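You operate a simulated robot arm through the tools that you are given. There is no shell and no other tool. Be economical: measure what you need, move in short steps, check, and stop when the job is done.

You are at the controls of a simulated two-armed robot. One attempt, no reset.

JOB
Put the yellow wheel chock from the top of table six on the top of table five. Put the relay on the top of table six away in the relay tray. Put the black bin on the top of table six away on the third shelf from the bottom of the steel rack. Take the silver sprocket and put it on the job card. Take the hand brush on the top of table six and put it away on the low shelf of the parts washer. Stack the carton marked "piston rings" from the top of table five on top of the carton marked "fuel filter". Take the blue relay on the top of table five and put it away on the tool cart top. Put the A clean air filter from the top of table four on the rear rack and the C clean air filter on the steel dish. Hold the hand lamp on the top of table four steady with one hand and press the lamp button to switch it on with the other. Take the hub cap on the top of table four and put it away on the top of the parts stand. Take the relay box on the top of table four and put it away on the top of the brown bench. Do these in any order.

The check looks at the end state, three seconds after you hand in, the way a careful person would. Anything else that was tipped, shoved, dropped, spilled or broken makes it a failure. A push-on lid holds only when it is set on centred and level and pressed home; a screw cap is set on level and turned clockwise until tight.

ROBOT AND FRAMES
Two 7-joint arms with fingered hands on one trunk, on a base that drives. Base frame: it is fixed to the floor where the robot stands at the start and does not move with it; the origin is under the middle of the robot, x ahead of it, y to its left, z up; the surface under the hand at the start is at about z = 0.76. Readings come in m, degrees, newtons and seconds.
The left shoulder is at the start at [0.04, 0.146, 1.08], the right one opposite. With the tool pointing down near the work surface each hand reaches from about 0.3 to 0.72 m from the robot's upright axis, wherever it stands, measured 20 degrees to its own side. Places, roughly: black bin [1, 0, 0.75]; blue relay (3x3x4 cm) [2.6, 0, 0.8]; brown bench [1.7, -5.4, 0.8]; clean air filter [3.25, -0.25, 0.75]; grey carton, red carton, teal carton [2, 0, 0.75]; hand brush (13x5x9 cm) [1.4, 0, 0.8]; hand lamp (7x7x18 cm) [3.5, -0.2, 0.8]; hub cap [3.25, -0.75, 0.75]; job card [1.5, -0.25, 0.75]; lamp button [3.5, -0.2, 0.9]; low shelf of the parts washer [4.3, -7.1, 0.2]; rear rack [3.2, 1.9, 0.8]; relay [0.75, 0, 0.75]; relay box [3.5, -1, 0.75]; relay tray (25x15 cm) [2.24, -5.7, 0.8]; silver sprocket (8x8x4 cm) [1.2, -0.1, 0.8]; steel dish (13x13x3 cm) [3.5, 0, 0.8]; table five [2.4, 0, 0.8]; third shelf of the steel rack [-1.7, 4.1, 1]; tool cart top [-1.8, -7.7, 0.9]; top of the parts stand [3.3, 4.4, 0.8]; wheel chock [0.5, 0, 0.75]. Payload 4 kg a hand.
Tool frame (each hand has its own): the origin (TCP) lies between the finger pads and is the grasp point; the fingertips stand 0.026 m ahead of it; z points along the fingers, y is the line along which they close. Largest opening 0.148 m; the body of the gripper starts 0.073 m behind the TCP. The gripper is a hand of 3 fingers: y runs from the thumb to the fingers, the wrist lies at [0, 0, -0.224] in the tool frame.
Orientation is that of the tool frame in the base frame, as a unit quaternion [x, y, z, w]. With the fingers straight down and closing along the base's y, the tool's x points along the base's -x, its y along +y and its z along -z.

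CONTROLS
- The arms move only by the tool jog_arm. It takes "left_commands", "right_commands" or both (then of equal length, played together; a hand with none holds still); each is a list of rows, each a list of 2 entries, a list of its own where there are three numbers: the turn, a rotation vector about the tool's x, y, z in degrees, then the shift along the tool's x, y, z in cm. In form: [[[ax, ay, az], [x, y, z]], ...]. A call has 1 to 20 rows; each row shifts and turns the commanded pose from where the row before left it, along the tool's axes as they then stand. Each row takes 0.2 s and may step no farther than 0.05 m and 8.6 degrees from the row before; otherwise, the whole call is refused. Where a pose cannot be reached the arm comes as near as it can. A force on the tool above 40 N (or 10 N above the force at the start of the call, whichever is more), or a blocked arm, ends the call early, and 0.2 s more pass. In this call time passes only in rows, and 0.2 s behind the last. The reply holds the time, the measured pose of the TCP, the force on the tool along the base axes, the opening and the grip force, in the units named above and with some noise, with the torque about the TCP (base axes, N m) and any sound that the robot's microphone picked up.
- Cameras (640 x 400 px; columns grow to the right, rows downward): "scene" is now at [0.1042, 0.0065, 1.3018]; the picture's right is [0.06, -1.00, 0.00], its down [-0.65, -0.04, -0.76] and it looks along [0.76, 0.04, -0.65] (base axes); focal length 248 px, centre (320, 200). "left" rides on the left gripper at [-0.068, -0.039, -0.09] in its tool frame; the picture's right is [0.50, -0.87, 0.00], its down [0.66, 0.38, -0.65] and it looks along [0.57, 0.33, 0.76] (tool axes); focal length 222 px, centre (320, 200). "right" rides on the right gripper at [0.068, -0.039, -0.09] in its tool frame; the picture's right is [0.50, 0.87, 0.00], its down [-0.66, 0.38, -0.65] and it looks along [-0.57, 0.33, 0.76] (tool axes); focal length 222 px, centre (320, 200). There is no depth. A picture from a camera that has moved, and an enlarged one, comes with that camera's place and axes in the base frame and with its lens.
- snapshot(camera): a new picture of that camera. No time passes.
- lift_body(by): slides the trunk up (or, below 0, down) by that many m; the arms and the scene camera ride with it, the base frame stays. It gives what a move gives, with no picture.
- base_move(legs): drives the robot by 1 to 6 legs, each [ahead, left, turn to the left] in m, m and degrees, along the robot's own axes; the way and the turn of a leg run together, so that a leg with both is an arc; at most 1.5 m and 180 degrees a leg. The arms and the cameras ride along, it lands a little off, and it stops where it bumps. It gives what a move gives.
- set_fingers(finger1, finger2, thumb_bend, hand): sets how far each is bent, from 0 (flat) to 1 (curled in); at 0.3 the hand is open as for a grip, at 0.7 the pads meet at the TCP. One left out holds its place. A second passes; each finger stops where it meets its share of the squeeze, and holds until it gets a number again. It is the only way to open and close the hand. It gives what a move gives, with no picture; readings hold the bend of each and the force on the fingers (four entries, about 0 where the hand has none), thumb and palm.
- pan_tilt(pan, tilt): turns the head with the scene camera to pan (to the left, within 86 degrees either way) and tilt (down, from -29 to 69), counted from straight ahead of the robot. It gives what a move gives.
- zoom(camera, box): a new picture of the part [left, top, right, bottom] of that camera's present view, enlarged. No time passes.
- job_done(): hands the job in; it is judged then, once.

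Go step by step. Nothing tells you exact positions but the pictures and the camera data: compare them with the known pose of the tool, close in by small moves and look again before you grip or let go. The budget is 556 turns and 356 pictures, counting those below and the enlarged ones. Unless the task says otherwise, let go and move clear before handing in, and close with one line.

The tools are called after "Request:" as name(argument=value, ...) on one line, values as JSON. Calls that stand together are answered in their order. jog_arm: Moves the arms, as the interface text tells. Its arguments: {"type":"object","properties":{"left_commands":{"type":"array"},"right_commands":{"type":"array"}},"required":[]} The other tools are called the same way: lift_body (by) slides the trunk up or down; set_fingers (finger1, finger2, thumb_bend, hand) moves the fingers one by one; base_move (legs) drives the base; pan_tilt (pan, tilt) turns the head that bears the scene camera; snapshot (camera) takes a picture; zoom (camera, box) takes an enlarged picture of a part of a camera's view; job_done () hands the job in.

At the start:

```text
clock: 0.0
left_tool_pos: [0.5452, 0.1785, 1.0792]
left_ee_rot: [0.0, 1.0, 0.0, 0.0]
left_contact_force: [-0.5, -0.2, -0.3]
left_moment: [0.01, 0.02, 0.0]
left_gripper_width: 0.1478
left_finger_force: 0.0
left_shape: jaw
left_bend: [0.3, 0.3, 0.3]
left_finger forces: [0.0, 0.0, 0.1, 0.0, 0.0, 0.0]
right_tool_pos: [0.4244, -0.1534, 1.0264]
right_ee_rot: [-0.001, 1.0, -0.001, 0.001]
right_contact_force: [0.7, 0.0, 0.5]
right_moment: [0.03, 0.01, -0.01]
right_gripper_width: 0.1478
right_finger_force: 0.1
right_shape: jaw
right_bend: [0.3, 0.3, 0.3]
right_finger forces: [0.2, 0.0, 0.1, 0.0, 0.0, 0.0]
trunk travel left (down, up): [-0.25, 0.256]
robot x, y, heading: [-0.0005, 0.0007, 0.1]
head pan, tilt: [3.2, 40.8]
```

scene: 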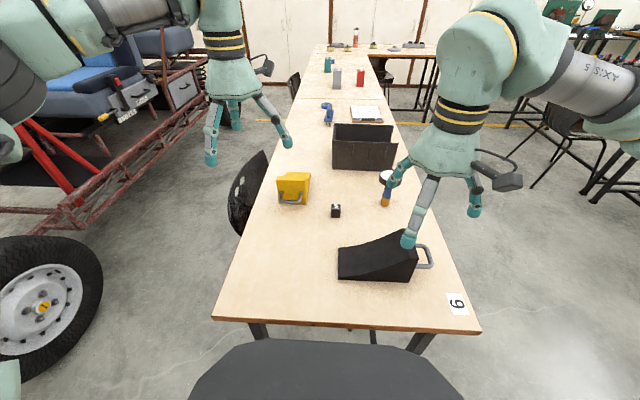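
right: 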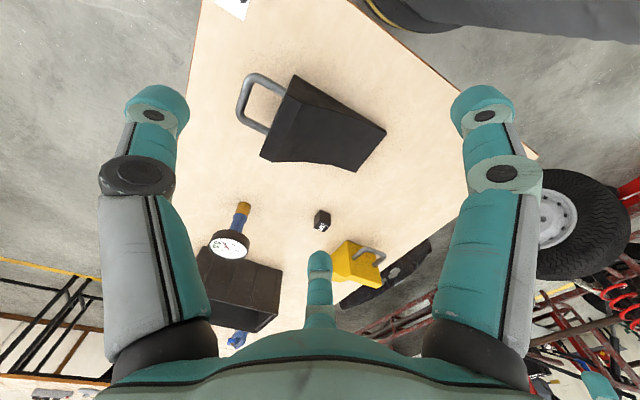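
left: 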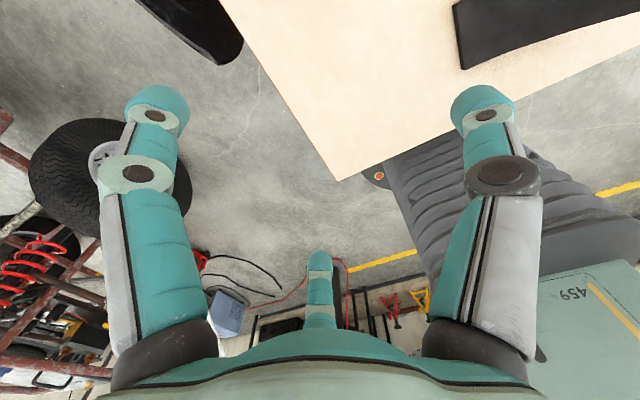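

I see table six ahead with a black and a yellow chock, a small relay, a bin and other items. I'll look more closely first.

Request:
zoom(camera="scene", box=[200, 90, 480, 330])

Request:
zoom(camera="scene", box=[260, 20, 460, 145])

```text
1.67 times, centred on (340, 210) of scene
camera zoom: at [0.1042, 0.0065, 1.3018], right [0.06, -1.0, 0.0], down [-0.65, -0.04, -0.76], along [0.76, 0.04, -0.65], focal length 413 px, centre (287, 183)
```

zoom: 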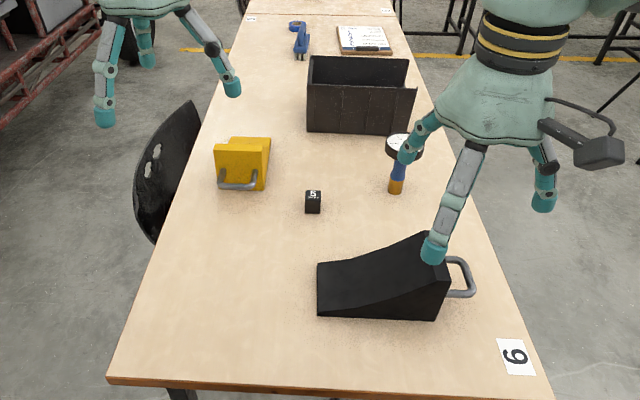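

```text
3.20 times, centred on (360, 82) of scene
camera zoom: at [0.1042, 0.0065, 1.3018], right [0.06, -1.0, 0.0], down [-0.65, -0.04, -0.76], along [0.76, 0.04, -0.65], focal length 793 px, centre (192, 576)
```

zoom: 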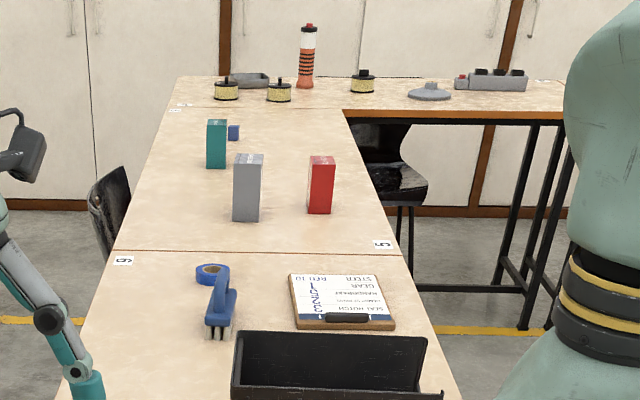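

The tables run in a line away from me, with table four crosswise at the far end. I'll survey the room with the head.

Request:
pan_tilt(pan=-60, tilt=20)

Request:
snapshot(camera="scene")

Request:
pan_tilt(pan=60, tilt=20)

Request:
snapshot(camera="scene")

Request:
pan_tilt(pan=0, tilt=10)

Request:
snapshot(camera="scene")

Request:
pan_tilt(pan=0, tilt=65)

Request:
snapshot(camera="scene")

```text
clock: 1.3
left_tool_pos: [0.5457, 0.177, 1.0786]
left_ee_rot: [0.0, 1.0, 0.0, -0.001]
left_contact_force: [0.0, 0.8, -0.5]
left_moment: [0.02, -0.01, 0.0]
left_gripper_width: 0.1479
left_finger_force: 0.0
left_shape: jaw
left_bend: [0.3, 0.3, 0.3]
left_finger forces: [0.0, 0.0, 0.0, 0.0, 0.0, 0.0]
right_tool_pos: [0.4232, -0.1545, 1.0248]
right_ee_rot: [0.0, 1.0, 0.0, 0.0]
right_contact_force: [-0.4, -0.1, 0.5]
right_moment: [0.01, -0.02, 0.02]
right_gripper_width: 0.148
right_finger_force: 0.0
right_shape: jaw
right_bend: [0.3, 0.3, 0.3]
right_finger forces: [0.0, 0.0, 0.0, 0.1, 0.0, 0.1]
trunk travel left (down, up): [-0.25, 0.256]
robot x, y, heading: [-0.0008, -0.0003, 0.2]
head pan, tilt: [-60.0, 20.0]
```

```text
350 pictures are left
camera scene: at [0.0665, -0.0788, 1.3344], right [-0.87, -0.5, 0.0], down [-0.17, 0.3, -0.94], along [0.47, -0.81, -0.34], focal length 248 px, centre (320, 200)
```

scene: 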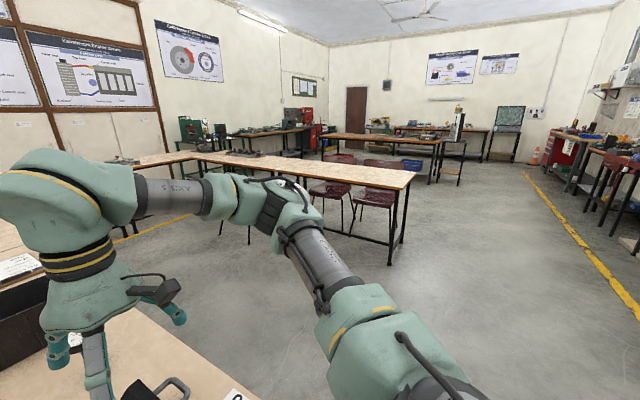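

```text
clock: 3.3
left_tool_pos: [0.5457, 0.1777, 1.0791]
left_ee_rot: [0.0, 1.0, 0.0, 0.0]
left_contact_force: [-0.4, -0.1, -0.2]
left_moment: [0.05, 0.0, 0.01]
left_gripper_width: 0.1477
left_finger_force: 0.0
left_shape: jaw
left_bend: [0.3, 0.3, 0.3]
left_finger forces: [0.0, 0.0, 0.0, 0.1, 0.0, 0.0]
right_tool_pos: [0.424, -0.1548, 1.0258]
right_ee_rot: [0.001, 1.0, 0.0, 0.0]
right_contact_force: [0.8, 0.2, 0.1]
right_moment: [0.01, 0.01, -0.01]
right_gripper_width: 0.148
right_finger_force: 0.0
right_shape: jaw
right_bend: [0.3, 0.3, 0.3]
right_finger forces: [0.0, 0.0, 0.0, 0.1, 0.1, 0.1]
trunk travel left (down, up): [-0.25, 0.256]
robot x, y, heading: [0.0015, -0.0001, -0.3]
head pan, tilt: [60.0, 20.0]
```

```text
349 pictures are left
camera scene: at [0.0665, 0.0824, 1.3344], right [0.87, -0.5, 0.0], down [-0.17, -0.3, -0.94], along [0.47, 0.81, -0.34], focal length 248 px, centre (320, 200)
```

scene: 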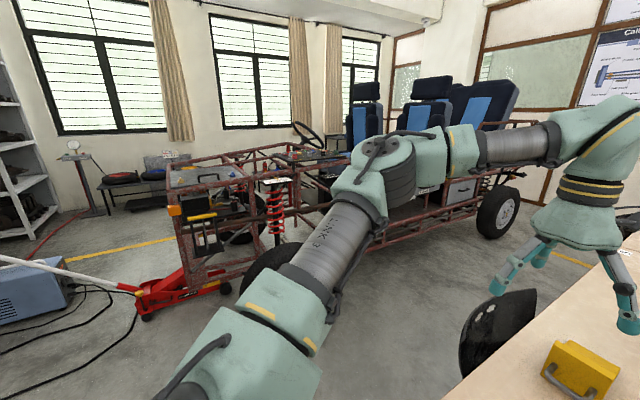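

```text
clock: 4.6
left_tool_pos: [0.5451, 0.1778, 1.0791]
left_ee_rot: [-0.001, 1.0, 0.0, 0.001]
left_contact_force: [0.2, 0.6, 0.2]
left_moment: [-0.01, 0.02, -0.03]
left_gripper_width: 0.148
left_finger_force: 0.1
left_shape: jaw
left_bend: [0.3, 0.3, 0.3]
left_finger forces: [0.0, 0.0, 0.0, 0.0, 0.1, 0.1]
right_tool_pos: [0.4234, -0.154, 1.0263]
right_ee_rot: [0.0, 1.0, 0.0, 0.0]
right_contact_force: [-0.4, -0.4, 0.5]
right_moment: [0.05, -0.03, -0.02]
right_gripper_width: 0.1478
right_finger_force: 0.1
right_shape: jaw
right_bend: [0.3, 0.3, 0.3]
right_finger forces: [0.0, 0.1, 0.1, 0.0, 0.0, 0.1]
trunk travel left (down, up): [-0.25, 0.256]
robot x, y, heading: [-0.0, 0.001, 0.1]
head pan, tilt: [0.0, 10.0]
```

```text
348 pictures are left
camera scene: at [0.1129, 0.0019, 1.3507], right [0.0, -1.0, 0.0], down [-0.17, 0.0, -0.98], along [0.98, 0.0, -0.17], focal length 248 px, centre (320, 200)
```

scene: 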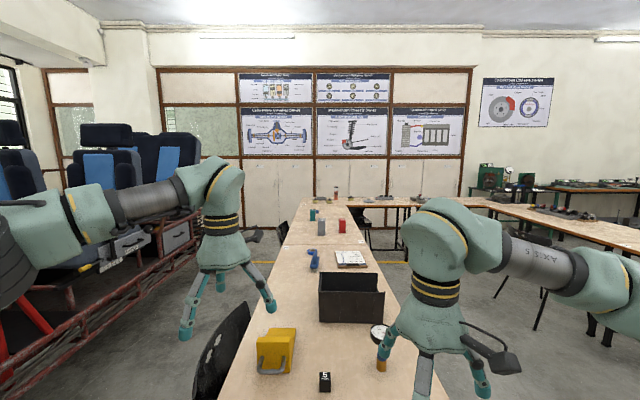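

```text
clock: 5.9
left_tool_pos: [0.5456, 0.1775, 1.079]
left_ee_rot: [0.0, 1.0, 0.0, 0.001]
left_contact_force: [0.0, -0.2, -0.5]
left_moment: [-0.03, 0.0, 0.0]
left_gripper_width: 0.148
left_finger_force: 0.1
left_shape: jaw
left_bend: [0.3, 0.3, 0.3]
left_finger forces: [0.0, 0.1, 0.0, 0.1, 0.1, 0.0]
right_tool_pos: [0.4236, -0.1552, 1.0258]
right_ee_rot: [0.0, 1.0, 0.0, 0.002]
right_contact_force: [0.0, 0.7, -0.4]
right_moment: [0.01, 0.01, 0.03]
right_gripper_width: 0.1479
right_finger_force: 0.1
right_shape: jaw
right_bend: [0.3, 0.3, 0.3]
right_finger forces: [0.0, 0.0, 0.1, 0.0, 0.1, 0.0]
trunk travel left (down, up): [-0.25, 0.256]
robot x, y, heading: [0.0008, 0.0021, -0.0]
head pan, tilt: [0.0, 65.0]
```

```text
347 pictures are left
camera scene: at [0.0806, 0.0018, 1.2708], right [0.0, -1.0, 0.0], down [-0.91, 0.0, -0.42], along [0.42, 0.0, -0.91], focal length 248 px, centre (320, 200)
```

scene: 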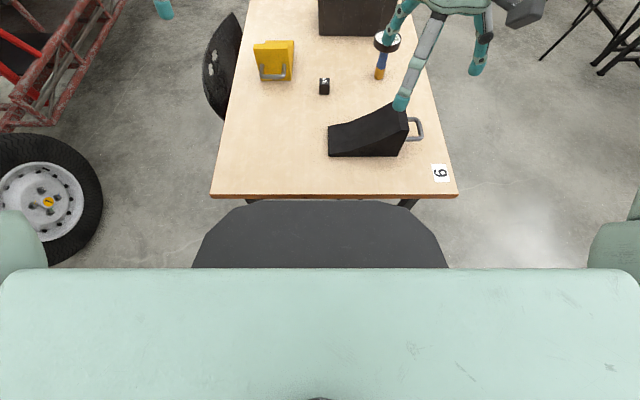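

Table six's near edge is at about x=0.33, y from -0.31 to 0.25. The yellow chock sits near (0.77, 0.13), so I'll zoom on it and the other things.

Request:
zoom(camera="scene", box=[220, 0, 420, 125])

Request:
pan_tilt(pan=10, tilt=40)

Request:
zoom(camera="scene", box=[250, 140, 410, 240])

```text
3.20 times, centred on (320, 62) of scene
camera zoom: at [0.0806, 0.0018, 1.2708], right [0.0, -1.0, 0.0], down [-0.91, 0.0, -0.42], along [0.42, 0.0, -0.91], focal length 793 px, centre (320, 640)
```

zoom: 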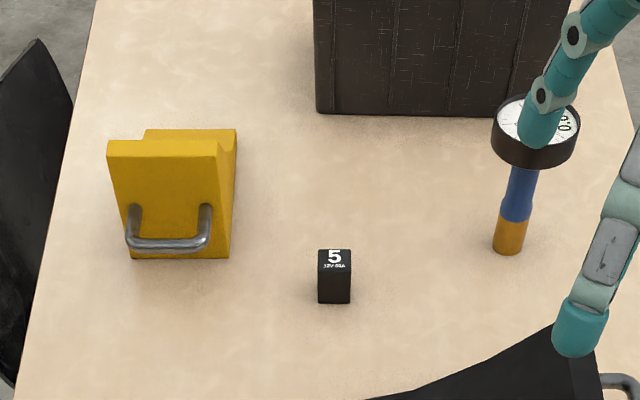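

```text
clock: 6.8
left_tool_pos: [0.5448, 0.1779, 1.0784]
left_ee_rot: [0.0, 1.0, 0.0, 0.0]
left_contact_force: [0.1, 0.2, 0.0]
left_moment: [-0.02, 0.03, 0.03]
left_gripper_width: 0.1477
left_finger_force: 0.0
left_shape: jaw
left_bend: [0.3, 0.3, 0.3]
left_finger forces: [0.1, 0.0, 0.0, 0.0, 0.0, 0.0]
right_tool_pos: [0.4232, -0.1555, 1.0253]
right_ee_rot: [0.001, 1.0, -0.001, 0.0]
right_contact_force: [-0.2, -0.7, -0.7]
right_moment: [-0.03, -0.02, 0.0]
right_gripper_width: 0.1479
right_finger_force: 0.1
right_shape: jaw
right_bend: [0.3, 0.3, 0.3]
right_finger forces: [0.1, 0.0, 0.0, 0.0, 0.0, 0.0]
trunk travel left (down, up): [-0.25, 0.256]
robot x, y, heading: [0.0031, 0.0029, -0.0]
head pan, tilt: [10.0, 40.0]
```

```text
4.00 times, centred on (330, 190) of scene
camera zoom: at [0.1036, 0.0165, 1.3029], right [0.17, -0.98, 0.0], down [-0.63, -0.11, -0.77], along [0.75, 0.13, -0.64], focal length 992 px, centre (280, 240)
```

zoom: 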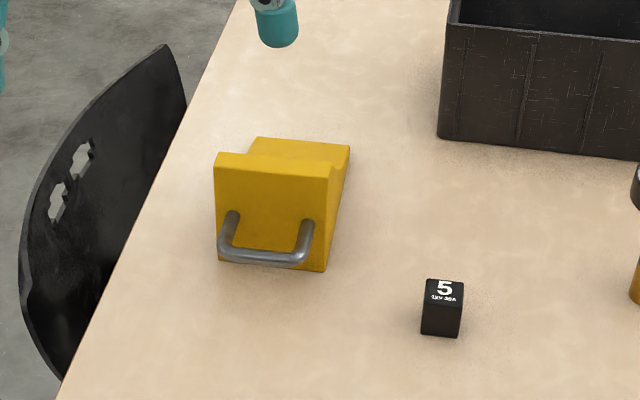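

The chock spans roughly x 0.70–0.88, y 0.085–0.174. Before gripping I'll close the right hand to learn how the fingers converge.

Request:
set_fingers(hand="right", finger1=0.6, finger2=0.6, thumb_bend=0.6)

Request:
snapshot(camera="right")

Request:
snapshot(camera="scene")

```text
clock: 7.8
left_tool_pos: [0.5453, 0.1775, 1.0789]
left_ee_rot: [0.0, 1.0, -0.001, 0.0]
left_contact_force: [-0.6, 0.4, 0.7]
left_moment: [0.02, 0.03, -0.03]
left_gripper_width: 0.1481
left_finger_force: 0.1
left_shape: jaw
left_bend: [0.3, 0.3, 0.3]
left_finger forces: [0.0, 0.0, 0.1, 0.1, 0.0, 0.0]
right_tool_pos: [0.4236, -0.1551, 1.0261]
right_ee_rot: [0.001, 1.0, 0.0, 0.0]
right_contact_force: [-0.7, -0.3, 0.0]
right_moment: [-0.03, 0.01, 0.0]
right_gripper_width: 0.0303
right_finger_force: 0.1
right_shape: fingers
right_bend: [0.6, 0.6, 0.6]
right_finger forces: [0.0, 0.0, 0.1, 0.0, 0.1, 0.0]
trunk travel left (down, up): [-0.25, 0.256]
robot x, y, heading: [-0.0028, 0.0004, 0.1]
head pan, tilt: [10.0, 40.0]
```

```text
344 pictures are left
camera right: at [0.3575, -0.1926, 1.1155], right [-0.5, 0.87, 0.0], down [0.66, 0.38, 0.65], along [0.57, 0.33, -0.76], focal length 222 px, centre (320, 200)
```

right: 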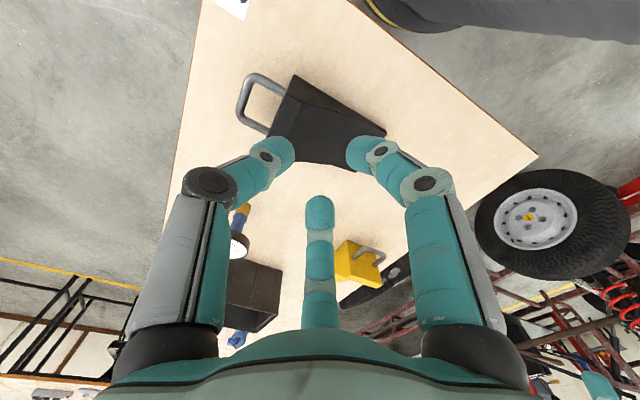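

```text
343 pictures are left
camera scene: at [0.1036, 0.0166, 1.303], right [0.17, -0.98, 0.0], down [-0.63, -0.11, -0.77], along [0.75, 0.13, -0.64], focal length 248 px, centre (320, 200)
```

scene: 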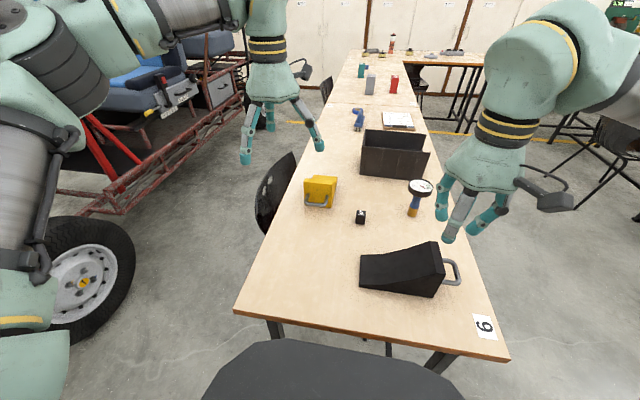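

The hand is a symmetric tripod: thumb on -y, two fingers at ±60° on +y. I'll tilt the left hand forward 30° and bring it above the yellow chock.

Request:
jog_arm(left_commands=[[[0, -7.5, 0], [0, 0, 0]], [[0, -7.5, 0], [0, 0, 0]], [[0, -7.5, 0], [0, 0, 0]], [[0, -7.5, 0], [0, 0, 0]], [[0, 0, 0], [-0.95, -0.67, 3.76]], [[0, 0, 0], [-0.95, -0.67, 3.76]], [[0, 0, 0], [-0.95, -0.67, 3.76]], [[0, 0, 0], [-0.95, -0.67, 3.76]], [[0, 0, 0], [-0.95, -0.67, 3.76]]])

Request:
set_fingers(hand="left", finger1=0.2, finger2=0.2, thumb_bend=0.2)

Request:
snapshot(camera="left")

Request:
snapshot(camera="scene")

```text
clock: 9.8
left_tool_pos: [0.6777, 0.1469, 0.9393]
left_ee_rot: [0.0, 0.966, 0.001, 0.259]
left_contact_force: [0.1, 1.0, -0.2]
left_moment: [0.01, 0.03, 0.0]
left_gripper_width: 0.1478
left_finger_force: 0.1
left_shape: jaw
left_bend: [0.3, 0.3, 0.3]
left_finger forces: [0.0, 0.1, 0.1, 0.1, 0.0, 0.0]
right_tool_pos: [0.4251, -0.1537, 1.0256]
right_ee_rot: [0.0, 1.0, 0.0, 0.0]
right_contact_force: [0.1, 0.1, -0.5]
right_moment: [-0.02, 0.04, 0.0]
right_gripper_width: 0.0301
right_finger_force: 0.1
right_shape: fingers
right_bend: [0.6, 0.6, 0.6]
right_finger forces: [0.0, 0.0, 0.0, 0.0, 0.1, 0.0]
trunk travel left (down, up): [-0.25, 0.256]
robot x, y, heading: [-0.0023, -0.0016, 0.1]
head pan, tilt: [10.0, 40.0]
```

```text
clock: 10.8
left_tool_pos: [0.6767, 0.1469, 0.9408]
left_ee_rot: [0.0, 0.966, 0.001, 0.259]
left_contact_force: [0.1, -0.5, 0.4]
left_moment: [-0.02, -0.01, 0.03]
left_gripper_width: 0.1466
left_finger_force: 0.2
left_shape: fingers
left_bend: [0.2, 0.2, 0.2]
left_finger forces: [0.0, 0.0, 0.1, 0.1, 0.1, 0.1]
right_tool_pos: [0.4239, -0.1547, 1.026]
right_ee_rot: [0.0, 1.0, 0.0, 0.0]
right_contact_force: [0.5, 0.1, 0.2]
right_moment: [-0.02, 0.0, -0.02]
right_gripper_width: 0.03
right_finger_force: 0.0
right_shape: fingers
right_bend: [0.6, 0.6, 0.6]
right_finger forces: [0.1, 0.1, 0.0, 0.0, 0.0, 0.0]
trunk travel left (down, up): [-0.25, 0.256]
robot x, y, heading: [0.0002, -0.0003, 0.0]
head pan, tilt: [10.0, 40.0]
```

```text
342 pictures are left
camera left: at [0.6915, 0.1073, 1.0512], right [-0.43, -0.87, -0.25], down [-0.89, 0.38, 0.24], along [-0.11, 0.33, -0.94], focal length 222 px, centre (320, 200)
```

left: 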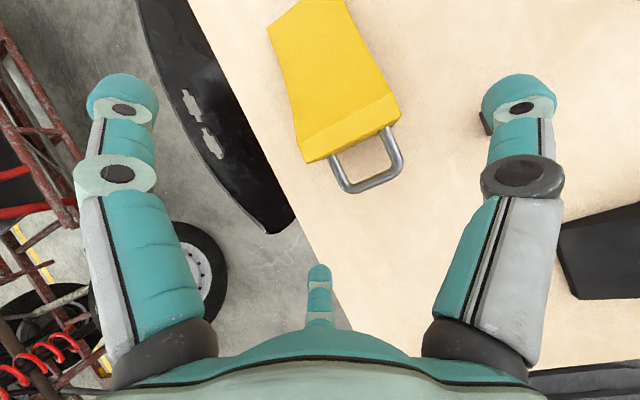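

```text
341 pictures are left
camera scene: at [0.1038, 0.0165, 1.303], right [0.17, -0.98, 0.0], down [-0.63, -0.11, -0.77], along [0.75, 0.13, -0.64], focal length 248 px, centre (320, 200)
```

scene: 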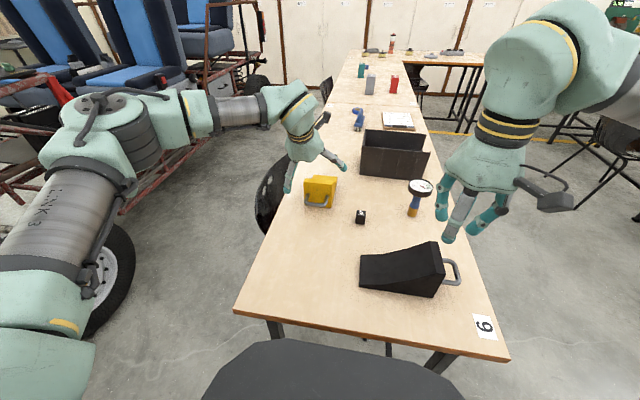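

The camera confirms the chock at y 0.083–0.175, front face x≈0.705. Descending along the tool axis to grip height.

Request:
jog_arm(left_commands=[[[0, 0, 0], [0, -0.1, 3.8]], [[0, 0, 0], [0, -0.1, 3.8]], [[0, 0, 0], [0, 0, 3.8]]])

Request:
snapshot(camera="left")

```text
clock: 11.6
left_tool_pos: [0.7377, 0.1453, 0.8403]
left_ee_rot: [0.0, 0.966, 0.0, 0.258]
left_contact_force: [-0.5, -0.5, -0.8]
left_moment: [0.04, -0.02, -0.06]
left_gripper_width: 0.1468
left_finger_force: 0.0
left_shape: fingers
left_bend: [0.2, 0.2, 0.2]
left_finger forces: [0.0, 0.0, 0.0, 0.0, 0.0, 0.0]
right_tool_pos: [0.424, -0.1545, 1.0248]
right_ee_rot: [0.0, 1.0, 0.0, 0.0]
right_contact_force: [0.6, -1.0, 0.8]
right_moment: [0.04, -0.01, 0.01]
right_gripper_width: 0.0299
right_finger_force: 0.1
right_shape: fingers
right_bend: [0.6, 0.6, 0.6]
right_finger forces: [0.1, 0.0, 0.1, 0.0, 0.0, 0.1]
trunk travel left (down, up): [-0.25, 0.256]
robot x, y, heading: [0.0028, 0.0005, -0.0]
head pan, tilt: [10.0, 40.0]
```

```text
340 pictures are left
camera left: at [0.7517, 0.1067, 0.9514], right [-0.43, -0.87, -0.25], down [-0.89, 0.38, 0.24], along [-0.11, 0.33, -0.94], focal length 222 px, centre (320, 200)
```

left: 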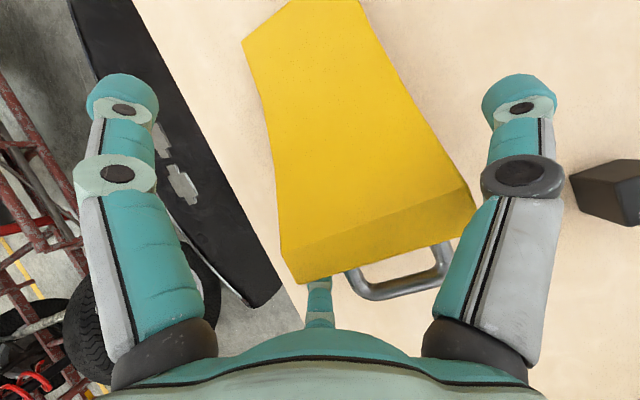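

The wedge is tall only near its handle end, so a side pinch by thumb and near finger with the third finger hovering over the slope will hold better. I'll back up, then yaw the hand 30°.

Request:
jog_arm(left_commands=[[[0, 0, 0], [0, 0, -4]], [[0, 0, 0], [0, 0, -4]], [[0, 0, 0], [-2, -1.6, 2]], [[0, 0, 7.5], [0, 0, 0]], [[0, 0, 7.5], [0, 0, 0]], [[0, 0, 7.5], [0, 0, 0]], [[0, 0, 7.5], [0, 0, 0]]])

Request:
set_fingers(hand="left", finger1=0.4)

Request:
snapshot(camera="left")

```text
clock: 13.2
left_tool_pos: [0.7245, 0.1273, 0.9048]
left_ee_rot: [0.251, 0.933, 0.067, 0.249]
left_contact_force: [0.2, -0.2, 0.2]
left_moment: [0.0, -0.01, -0.01]
left_gripper_width: 0.1466
left_finger_force: 0.1
left_shape: fingers
left_bend: [0.2, 0.2, 0.2]
left_finger forces: [0.0, 0.0, 0.0, 0.0, 0.0, 0.0]
right_tool_pos: [0.4231, -0.1549, 1.0261]
right_ee_rot: [0.0, 1.0, 0.0, 0.0]
right_contact_force: [-0.5, 0.4, -0.3]
right_moment: [0.02, -0.03, -0.07]
right_gripper_width: 0.0303
right_finger_force: 0.0
right_shape: fingers
right_bend: [0.6, 0.6, 0.6]
right_finger forces: [0.1, 0.0, 0.0, 0.0, 0.1, 0.0]
trunk travel left (down, up): [-0.25, 0.256]
robot x, y, heading: [0.0004, 0.0026, -0.0]
head pan, tilt: [10.0, 40.0]
```

```text
clock: 14.2
left_tool_pos: [0.7254, 0.1279, 0.9032]
left_ee_rot: [0.25, 0.933, 0.067, 0.25]
left_contact_force: [-0.5, 0.1, -0.1]
left_moment: [0.01, -0.02, -0.02]
left_gripper_width: 0.1223
left_finger_force: 0.0
left_shape: fingers
left_bend: [0.4, 0.2, 0.2]
left_finger forces: [0.1, 0.0, 0.0, 0.0, 0.0, 0.0]
right_tool_pos: [0.4242, -0.1546, 1.0253]
right_ee_rot: [0.0, 1.0, 0.0, 0.0]
right_contact_force: [0.7, -0.1, 1.0]
right_moment: [-0.01, -0.02, -0.05]
right_gripper_width: 0.0302
right_finger_force: 0.0
right_shape: fingers
right_bend: [0.6, 0.6, 0.6]
right_finger forces: [0.1, 0.1, 0.1, 0.1, 0.0, 0.1]
trunk travel left (down, up): [-0.25, 0.256]
robot x, y, heading: [-0.0005, 0.0005, 0.1]
head pan, tilt: [10.0, 40.0]
```

```text
339 pictures are left
camera left: at [0.7135, 0.0597, 1.0006], right [-0.75, -0.5, -0.43], down [-0.65, 0.66, 0.38], along [0.09, 0.57, -0.82], focal length 222 px, centre (320, 200)
```

left: 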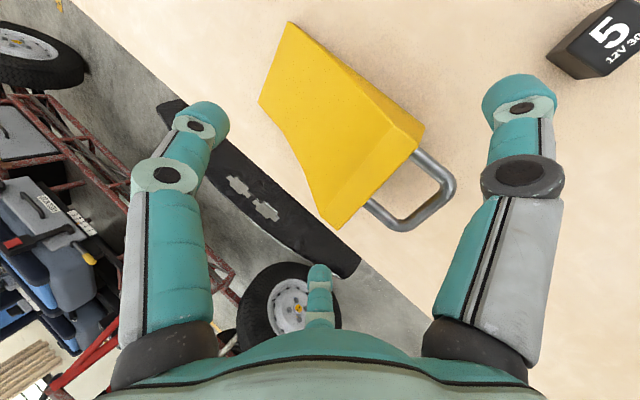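

Finger1 is the far one, so thumb and finger2 will pinch. Descending toward the chock.

Request:
jog_arm(left_commands=[[[0, 0, 0], [0, 0, 3]], [[0, 0, 0], [0, 0, 3]], [[0, 0, 0], [0, 0, 3]]])

Request:
snapshot(camera="left")

Request:
zoom(camera="scene", box=[230, 120, 390, 240])

```text
clock: 15.0
left_tool_pos: [0.7687, 0.1258, 0.8312]
left_ee_rot: [0.249, 0.932, 0.067, 0.254]
left_contact_force: [-0.8, 2.6, 10.4]
left_moment: [0.37, 0.47, 0.05]
left_gripper_width: 0.1228
left_finger_force: 5.0
left_shape: fingers
left_bend: [0.4, 0.16, 0.2]
left_finger forces: [0.0, 9.0, 0.0, 0.0, 1.8, 0.0]
right_tool_pos: [0.4202, -0.1558, 1.0267]
right_ee_rot: [0.0, 1.0, 0.0, 0.001]
right_contact_force: [-0.5, -0.3, 0.2]
right_moment: [-0.01, -0.02, 0.01]
right_gripper_width: 0.0303
right_finger_force: 0.1
right_shape: fingers
right_bend: [0.6, 0.6, 0.6]
right_finger forces: [0.0, 0.0, 0.1, 0.0, 0.1, 0.0]
trunk travel left (down, up): [-0.25, 0.256]
robot x, y, heading: [0.0012, 0.0012, 0.1]
head pan, tilt: [10.0, 40.0]
```

```text
338 pictures are left
camera left: at [0.7581, 0.0586, 0.9279], right [-0.75, -0.5, -0.44], down [-0.66, 0.65, 0.37], along [0.1, 0.57, -0.82], focal length 222 px, centre (320, 200)
```

left: 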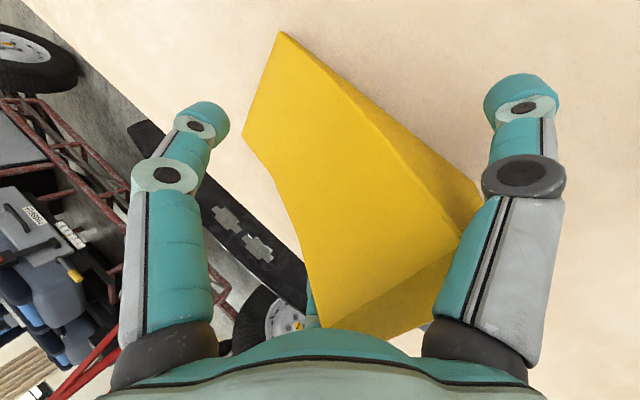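

```text
3.33 times, centred on (310, 180) of scene
camera zoom: at [0.0999, 0.0162, 1.3035], right [0.17, -0.98, 0.0], down [-0.63, -0.11, -0.77], along [0.76, 0.13, -0.64], focal length 826 px, centre (353, 267)
```

zoom: 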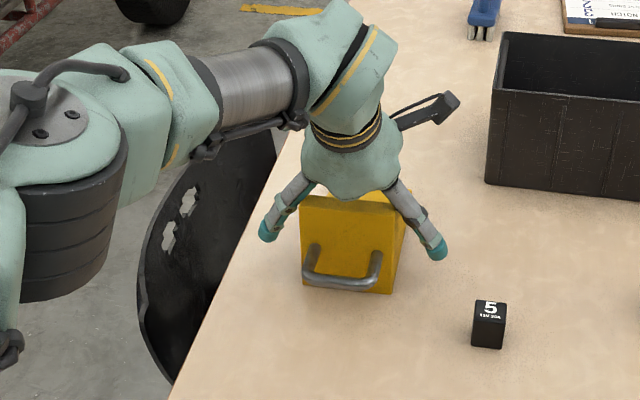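

Finger2 is touching the chock's top edge, so I'll back up a little and open wider.

Request:
jog_arm(left_commands=[[[0, 0, 0], [0, 0, -3]]])

Request:
set_fingers(hand="left", finger1=0.3, finger2=0.0, thumb_bend=0.0)

Request:
snapshot(camera="left")

Request:
zoom(camera="scene", box=[230, 120, 390, 240])

```text
clock: 15.4
left_tool_pos: [0.7551, 0.1271, 0.853]
left_ee_rot: [0.25, 0.933, 0.067, 0.249]
left_contact_force: [-0.6, -0.7, 0.5]
left_moment: [0.01, -0.01, -0.03]
left_gripper_width: 0.1226
left_finger_force: 0.1
left_shape: fingers
left_bend: [0.4, 0.2, 0.2]
left_finger forces: [0.0, 0.0, 0.0, 0.1, 0.0, 0.1]
right_tool_pos: [0.4237, -0.1553, 1.0255]
right_ee_rot: [0.0, 1.0, 0.0, 0.0]
right_contact_force: [0.0, -0.4, 0.3]
right_moment: [0.01, 0.01, 0.02]
right_gripper_width: 0.0301
right_finger_force: 0.0
right_shape: fingers
right_bend: [0.6, 0.6, 0.6]
right_finger forces: [0.0, 0.0, 0.1, 0.0, 0.1, 0.1]
trunk travel left (down, up): [-0.25, 0.256]
robot x, y, heading: [0.002, -0.0005, -0.2]
head pan, tilt: [10.0, 40.0]
```

```text
clock: 16.4
left_tool_pos: [0.756, 0.1272, 0.8527]
left_ee_rot: [0.249, 0.933, 0.067, 0.25]
left_contact_force: [-0.6, -0.3, -0.4]
left_moment: [0.02, -0.01, 0.01]
left_gripper_width: 0.1544
left_finger_force: 0.1
left_shape: fingers
left_bend: [0.3, 0.0, 0.0]
left_finger forces: [0.0, 0.1, 0.1, 0.0, 0.0, 0.0]
right_tool_pos: [0.4248, -0.1552, 1.0253]
right_ee_rot: [0.0, 1.0, 0.0, -0.001]
right_contact_force: [-0.6, -0.1, 0.4]
right_moment: [0.03, -0.01, 0.0]
right_gripper_width: 0.0299
right_finger_force: 0.1
right_shape: fingers
right_bend: [0.6, 0.6, 0.6]
right_finger forces: [0.1, 0.0, 0.0, 0.0, 0.0, 0.0]
trunk travel left (down, up): [-0.25, 0.256]
robot x, y, heading: [-0.0008, 0.0033, 0.1]
head pan, tilt: [10.0, 40.0]
```

```text
336 pictures are left
camera left: at [0.7455, 0.0601, 0.9495], right [-0.75, -0.5, -0.43], down [-0.66, 0.65, 0.38], along [0.09, 0.57, -0.82], focal length 222 px, centre (320, 200)
```

left: 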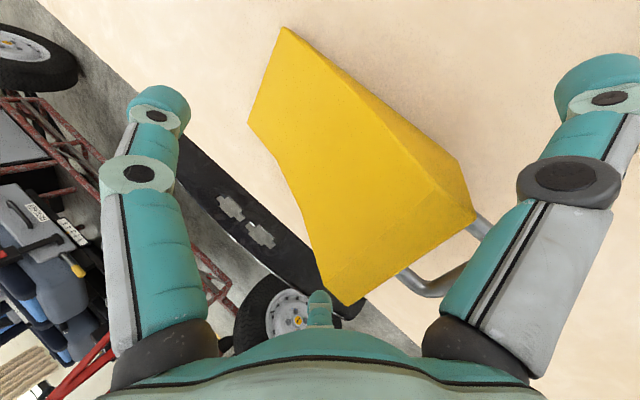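

```text
3.33 times, centred on (310, 180) of scene
camera zoom: at [0.1036, 0.0166, 1.303], right [0.17, -0.98, 0.0], down [-0.63, -0.11, -0.77], along [0.75, 0.13, -0.64], focal length 826 px, centre (353, 267)
```

zoom: 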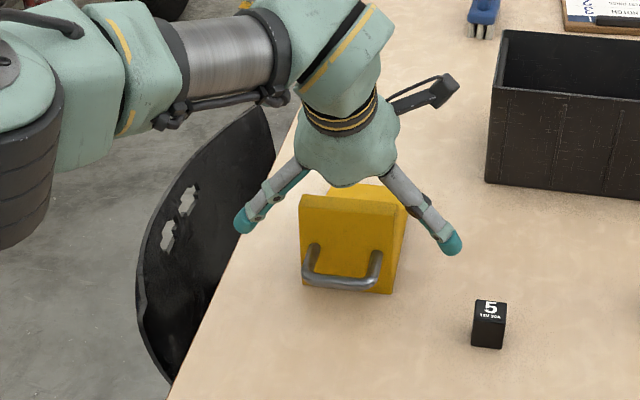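

Request:
jog_arm(left_commands=[[[0, 0, 0], [0, 0, 2]], [[0, 0, 0], [0, 0, 2]]])

Request:
set_fingers(hand="left", finger2=0.7, thumb_bend=0.7)

Request:
snapshot(camera="left")

Request:
zoom(camera="scene", box=[230, 120, 390, 240])

```text
clock: 17.0
left_tool_pos: [0.7742, 0.1271, 0.8245]
left_ee_rot: [0.248, 0.932, 0.069, 0.256]
left_contact_force: [-4.0, 1.5, 21.7]
left_moment: [0.26, 1.04, 0.16]
left_gripper_width: 0.1546
left_finger_force: 11.8
left_shape: fingers
left_bend: [0.3, 0.0, 0.0]
left_finger forces: [0.0, 14.6, 0.0, 0.0, 9.0, 0.0]
right_tool_pos: [0.4192, -0.155, 1.0271]
right_ee_rot: [0.0, 1.0, 0.001, 0.003]
right_contact_force: [-0.5, -0.8, 0.2]
right_moment: [0.05, 0.0, -0.01]
right_gripper_width: 0.0301
right_finger_force: 0.1
right_shape: fingers
right_bend: [0.6, 0.6, 0.6]
right_finger forces: [0.0, 0.0, 0.0, 0.0, 0.0, 0.0]
trunk travel left (down, up): [-0.25, 0.256]
robot x, y, heading: [-0.0019, 0.0009, 0.2]
head pan, tilt: [10.0, 40.0]
```

```text
clock: 18.0
left_tool_pos: [0.7716, 0.1233, 0.8261]
left_ee_rot: [0.251, 0.931, 0.067, 0.255]
left_contact_force: [-19.1, -7.5, 33.1]
left_moment: [-0.62, 1.31, -1.04]
left_gripper_width: 0.1081
left_finger_force: 54.8
left_shape: fingers
left_bend: [0.3, 0.02, 0.7]
left_finger forces: [0.0, 42.7, 0.0, 0.0, 66.1, 0.0]
right_tool_pos: [0.4174, -0.158, 1.0276]
right_ee_rot: [0.0, 1.0, 0.001, 0.003]
right_contact_force: [-0.6, -0.3, 0.1]
right_moment: [-0.02, 0.02, 0.0]
right_gripper_width: 0.0303
right_finger_force: 0.0
right_shape: fingers
right_bend: [0.6, 0.6, 0.6]
right_finger forces: [0.0, 0.0, 0.0, 0.0, 0.0, 0.0]
trunk travel left (down, up): [-0.25, 0.256]
robot x, y, heading: [0.0003, -0.0003, -0.3]
head pan, tilt: [10.0, 40.0]
```

```text
334 pictures are left
camera left: at [0.76, 0.0558, 0.9229], right [-0.75, -0.5, -0.44], down [-0.66, 0.66, 0.37], along [0.11, 0.57, -0.82], focal length 222 px, centre (320, 200)
```

left: 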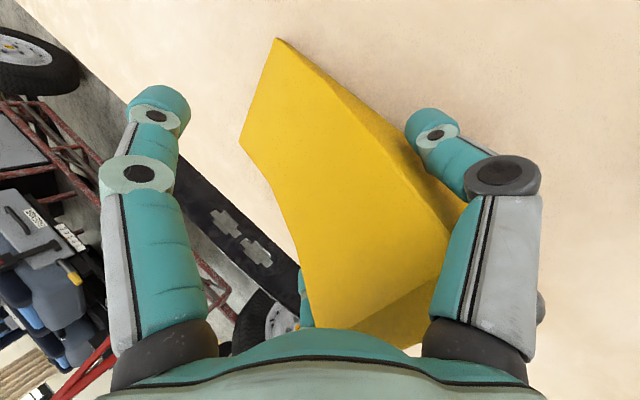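

```text
3.33 times, centred on (310, 180) of scene
camera zoom: at [0.0955, 0.0146, 1.3038], right [0.17, -0.98, 0.0], down [-0.63, -0.11, -0.77], along [0.76, 0.13, -0.64], focal length 826 px, centre (353, 267)
```

zoom: 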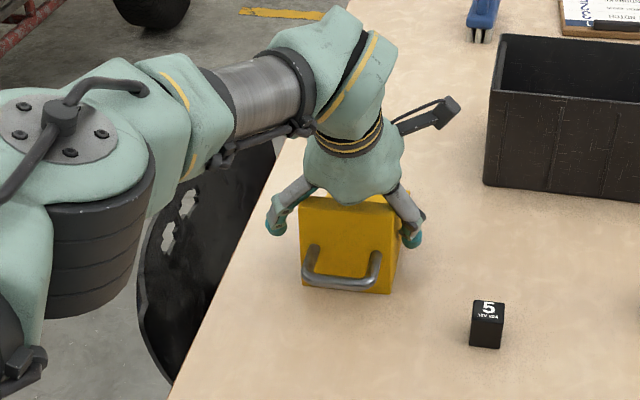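

The hand sits too far toward -y and too deep. I'll open, raise 1.5 cm and shift +y.

Request:
set_fingers(hand="left", finger2=0.1, thumb_bend=0.1)

Request:
jog_arm(left_commands=[[[0, 0, 0], [0, 0, -1.5]], [[0, 0, 0], [0.5, 0.9, 0]]])

Request:
set_fingers(hand="left", finger2=0.6, thumb_bend=0.6)

Request:
snapshot(camera="left")

Request:
zoom(camera="scene", box=[230, 120, 390, 240])

```text
clock: 19.0
left_tool_pos: [0.7732, 0.127, 0.8255]
left_ee_rot: [0.248, 0.932, 0.07, 0.255]
left_contact_force: [-7.4, -5.2, 31.0]
left_moment: [0.22, 1.49, 0.42]
left_gripper_width: 0.1497
left_finger_force: 19.9
left_shape: fingers
left_bend: [0.3, 0.03, 0.1]
left_finger forces: [0.0, 18.6, 0.0, 0.0, 21.6, 0.1]
right_tool_pos: [0.4198, -0.1546, 1.0264]
right_ee_rot: [0.0, 1.0, 0.001, 0.003]
right_contact_force: [0.0, 0.1, 0.0]
right_moment: [0.0, 0.0, 0.01]
right_gripper_width: 0.0303
right_finger_force: 0.1
right_shape: fingers
right_bend: [0.6, 0.6, 0.6]
right_finger forces: [0.0, 0.1, 0.0, 0.1, 0.0, 0.0]
trunk travel left (down, up): [-0.25, 0.256]
robot x, y, heading: [-0.0014, 0.002, 0.0]
head pan, tilt: [10.0, 40.0]
```

```text
clock: 19.6
left_tool_pos: [0.766, 0.1331, 0.8309]
left_ee_rot: [0.251, 0.933, 0.067, 0.25]
left_contact_force: [2.9, -11.1, 10.5]
left_moment: [-0.04, 0.62, 0.71]
left_gripper_width: 0.1486
left_finger_force: 7.9
left_shape: fingers
left_bend: [0.3, 0.1, 0.1]
left_finger forces: [0.1, 0.6, 0.1, 0.1, 15.2, 0.1]
right_tool_pos: [0.4226, -0.1566, 1.0249]
right_ee_rot: [0.001, 1.0, 0.001, 0.001]
right_contact_force: [-0.3, -0.3, -0.3]
right_moment: [0.02, 0.01, 0.01]
right_gripper_width: 0.0304
right_finger_force: 0.1
right_shape: fingers
right_bend: [0.6, 0.6, 0.6]
right_finger forces: [0.0, 0.0, 0.0, 0.0, 0.0, 0.1]
trunk travel left (down, up): [-0.25, 0.256]
robot x, y, heading: [0.0003, 0.0021, -0.0]
head pan, tilt: [10.0, 40.0]
```

```text
clock: 20.6
left_tool_pos: [0.7673, 0.1335, 0.8314]
left_ee_rot: [0.25, 0.933, 0.067, 0.251]
left_contact_force: [3.2, -15.5, 13.5]
left_moment: [-0.21, 1.11, 0.89]
left_gripper_width: 0.1027
left_finger_force: 42.1
left_shape: fingers
left_bend: [0.3, 0.06, 0.56]
left_finger forces: [0.0, 29.0, 0.0, 0.1, 54.6, 0.0]
right_tool_pos: [0.422, -0.1561, 1.0261]
right_ee_rot: [0.0, 1.0, 0.002, 0.0]
right_contact_force: [0.7, -0.6, 0.1]
right_moment: [0.01, -0.02, -0.01]
right_gripper_width: 0.0301
right_finger_force: 0.1
right_shape: fingers
right_bend: [0.6, 0.6, 0.6]
right_finger forces: [0.1, 0.1, 0.0, 0.0, 0.0, 0.0]
trunk travel left (down, up): [-0.25, 0.256]
robot x, y, heading: [-0.0009, 0.0, -0.1]
head pan, tilt: [10.0, 40.0]
```

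```text
332 pictures are left
camera left: at [0.7564, 0.0667, 0.9281], right [-0.75, -0.5, -0.43], down [-0.66, 0.65, 0.38], along [0.1, 0.57, -0.82], focal length 222 px, centre (320, 200)
```

left: 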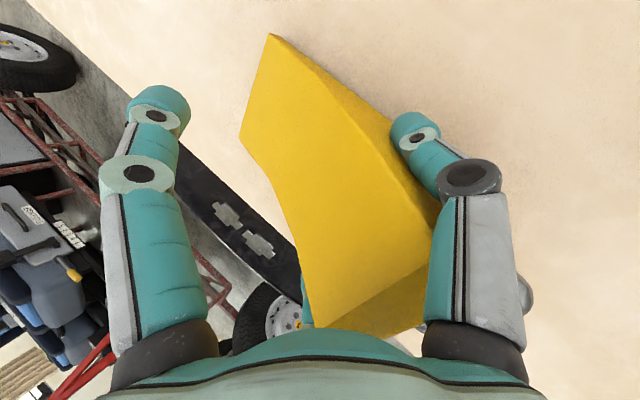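

```text
3.33 times, centred on (310, 180) of scene
camera zoom: at [0.1022, 0.0137, 1.3032], right [0.17, -0.98, 0.0], down [-0.63, -0.11, -0.77], along [0.76, 0.13, -0.64], focal length 826 px, centre (353, 267)
```

zoom: 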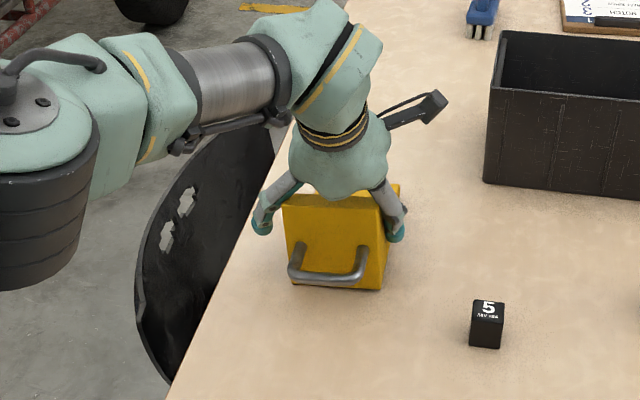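

Both digits press on the sides; I'll test with a small lift.

Request:
jog_arm(left_commands=[[[0, 0, 0], [-0.43, 0.25, -0.87]], [[0, 0, 0], [-0.43, 0.25, -0.87]], [[0, 0, 0], [-0.43, 0.25, -0.87]]])

Request:
zoom(camera="scene", box=[230, 120, 390, 240])

```text
clock: 21.4
left_tool_pos: [0.7678, 0.1384, 0.8582]
left_ee_rot: [0.249, 0.933, 0.068, 0.249]
left_contact_force: [0.4, 0.1, -7.1]
left_moment: [-0.08, -0.04, -0.02]
left_gripper_width: 0.1011
left_finger_force: 33.3
left_shape: fingers
left_bend: [0.3, 0.05, 0.55]
left_finger forces: [0.0, 30.4, 0.0, 0.0, 36.8, 0.0]
right_tool_pos: [0.4255, -0.1552, 1.0237]
right_ee_rot: [-0.001, 1.0, 0.0, -0.001]
right_contact_force: [-0.8, 0.6, -0.3]
right_moment: [0.02, 0.0, -0.01]
right_gripper_width: 0.03
right_finger_force: 0.0
right_shape: fingers
right_bend: [0.6, 0.6, 0.6]
right_finger forces: [0.1, 0.1, 0.1, 0.0, 0.0, 0.1]
trunk travel left (down, up): [-0.25, 0.256]
robot x, y, heading: [-0.0027, 0.001, 0.4]
head pan, tilt: [10.0, 40.0]
```

```text
3.33 times, centred on (310, 180) of scene
camera zoom: at [0.1047, 0.0168, 1.3029], right [0.17, -0.98, 0.0], down [-0.63, -0.11, -0.77], along [0.75, 0.13, -0.64], focal length 826 px, centre (353, 267)
```

zoom: 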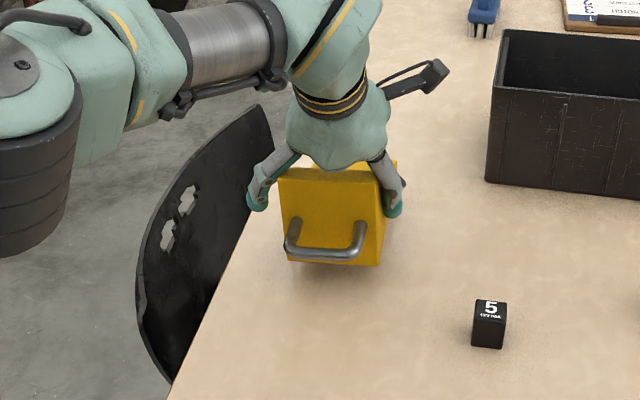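

The chock is held, balanced, about 0.7 kg. I'll raise it and move it aside while the right hand opens and goes over the relay.

Request:
set_fingers(hand="right", finger1=0.35, finger2=0.35, thumb_bend=0.35)

Request:
jog_arm(left_commands=[[[0, 0, 0], [-1.73, 1.0, -3.46]], [[0, 0, 0], [-1.73, 1.0, -3.46]], [[0, 0, 0], [-1.73, 1.0, -3.46]], [[0, 0, 0], [-1.73, 1.0, -3.46]], [[0, 0, 0], [3.95, 0.95, -1.7]], [[0, 0, 0], [3.95, 0.95, -1.7]], [[0, 0, 0], [3.95, 0.95, -1.7]], [[0, 0, 0], [3.95, 0.95, -1.7]], [[0, 0, 0], [3.95, 0.95, -1.7]]], right_commands=[[[0, 0, 0], [-2.67, 1.58, 1.07]], [[0, 0, 0], [-2.67, 1.58, 1.07]], [[0, 0, 0], [-2.67, 1.58, 1.07]], [[0, 0, 0], [-2.67, 1.58, 1.07]], [[0, 0, 0], [-2.67, 1.58, 1.07]], [[0, 0, 0], [-2.67, 1.58, 1.07]], [[0, 0, 0], [-2.67, 1.58, 1.07]], [[0, 0, 0], [-2.67, 1.58, 1.07]], [[0, 0, 0], [-2.67, 1.58, 1.07]]])

Request:
snapshot(camera="right")

Request:
snapshot(camera="scene")

```text
clock: 22.4
left_tool_pos: [0.769, 0.1368, 0.8585]
left_ee_rot: [0.25, 0.934, 0.067, 0.248]
left_contact_force: [0.1, 0.5, -7.4]
left_moment: [-0.07, -0.06, 0.04]
left_gripper_width: 0.101
left_finger_force: 33.3
left_shape: fingers
left_bend: [0.3, 0.05, 0.55]
left_finger forces: [0.0, 30.4, 0.1, 0.0, 36.7, 0.0]
right_tool_pos: [0.4245, -0.1551, 1.0235]
right_ee_rot: [0.0, 1.0, 0.0, -0.001]
right_contact_force: [0.1, -0.2, -0.1]
right_moment: [-0.01, 0.02, 0.02]
right_gripper_width: 0.1107
right_finger_force: 0.0
right_shape: fingers
right_bend: [0.35, 0.35, 0.35]
right_finger forces: [0.0, 0.0, 0.0, 0.0, 0.1, 0.0]
trunk travel left (down, up): [-0.25, 0.256]
robot x, y, heading: [-0.0006, -0.0009, -0.2]
head pan, tilt: [10.0, 40.0]
```

```text
clock: 24.4
left_tool_pos: [0.5983, 0.2782, 1.0198]
left_ee_rot: [0.25, 0.933, 0.067, 0.25]
left_contact_force: [-0.6, -0.3, -7.4]
left_moment: [-0.08, -0.04, 0.0]
left_gripper_width: 0.1008
left_finger_force: 29.9
left_shape: fingers
left_bend: [0.3, 0.05, 0.54]
left_finger forces: [0.1, 27.6, 0.0, 0.0, 32.2, 0.1]
right_tool_pos: [0.6459, -0.0192, 0.9349]
right_ee_rot: [-0.002, 1.0, -0.001, 0.001]
right_contact_force: [-0.3, 0.9, 0.0]
right_moment: [-0.01, -0.01, 0.0]
right_gripper_width: 0.1111
right_finger_force: 0.0
right_shape: fingers
right_bend: [0.35, 0.35, 0.35]
right_finger forces: [0.1, 0.1, 0.0, 0.0, 0.0, 0.0]
right hand out of reach, approached as far as the arm can: row 9
trunk travel left (down, up): [-0.25, 0.256]
robot x, y, heading: [0.0029, 0.0057, 0.0]
head pan, tilt: [10.0, 40.0]
```

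```text
329 pictures are left
camera right: at [0.5802, -0.0575, 1.0252], right [-0.5, 0.86, 0.0], down [0.65, 0.38, 0.65], along [0.57, 0.33, -0.76], focal length 222 px, centre (320, 200)
```

right: 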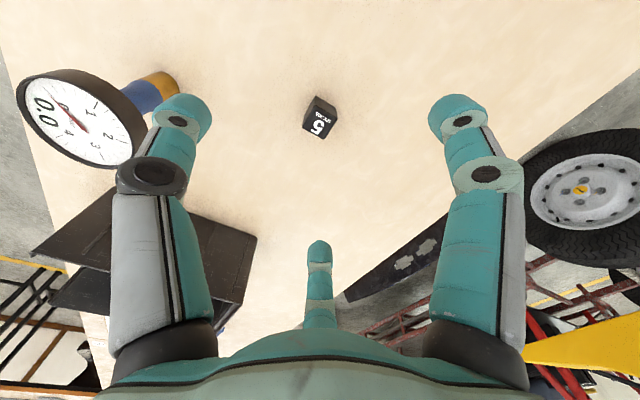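

```text
328 pictures are left
camera scene: at [0.1031, 0.0182, 1.303], right [0.17, -0.98, 0.0], down [-0.63, -0.11, -0.77], along [0.75, 0.13, -0.64], focal length 248 px, centre (320, 200)
```

scene: 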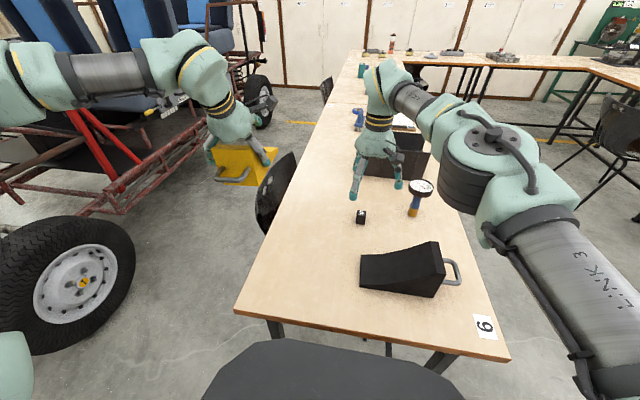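

The relay is at about (0.664, -0.012). Lowering the right hand straight down over it.

Request:
jog_arm(right_commands=[[[0, 0, 0], [0, 0, 4]], [[0, 0, 0], [0, 0, 4]], [[0, 0, 0], [0, 0, 3]]])

Request:
snapshot(camera="right")

```text
clock: 25.2
left_tool_pos: [0.6001, 0.2766, 1.0177]
left_ee_rot: [0.25, 0.933, 0.067, 0.249]
left_contact_force: [-0.2, -0.4, -8.4]
left_moment: [-0.07, -0.02, -0.01]
left_gripper_width: 0.1007
left_finger_force: 30.2
left_shape: fingers
left_bend: [0.3, 0.05, 0.54]
left_finger forces: [0.0, 27.2, 0.0, 0.1, 31.9, 0.0]
right_tool_pos: [0.6443, -0.0201, 0.8223]
right_ee_rot: [0.0, 1.0, -0.001, 0.0]
right_contact_force: [0.0, 0.6, -0.4]
right_moment: [-0.05, 0.0, -0.01]
right_gripper_width: 0.1108
right_finger_force: 0.0
right_shape: fingers
right_bend: [0.35, 0.35, 0.35]
right_finger forces: [0.1, 0.0, 0.1, 0.0, 0.1, 0.1]
trunk travel left (down, up): [-0.25, 0.256]
robot x, y, heading: [0.0008, -0.0023, 0.2]
head pan, tilt: [10.0, 40.0]
```

```text
327 pictures are left
camera right: at [0.5784, -0.0578, 0.913], right [-0.5, 0.87, 0.0], down [0.66, 0.38, 0.65], along [0.56, 0.33, -0.76], focal length 222 px, centre (320, 200)
```

right: 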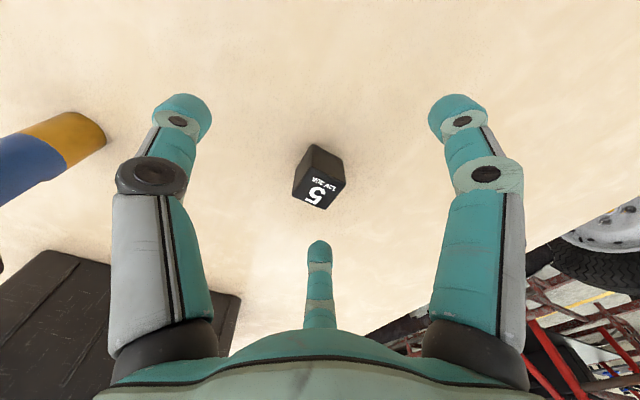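

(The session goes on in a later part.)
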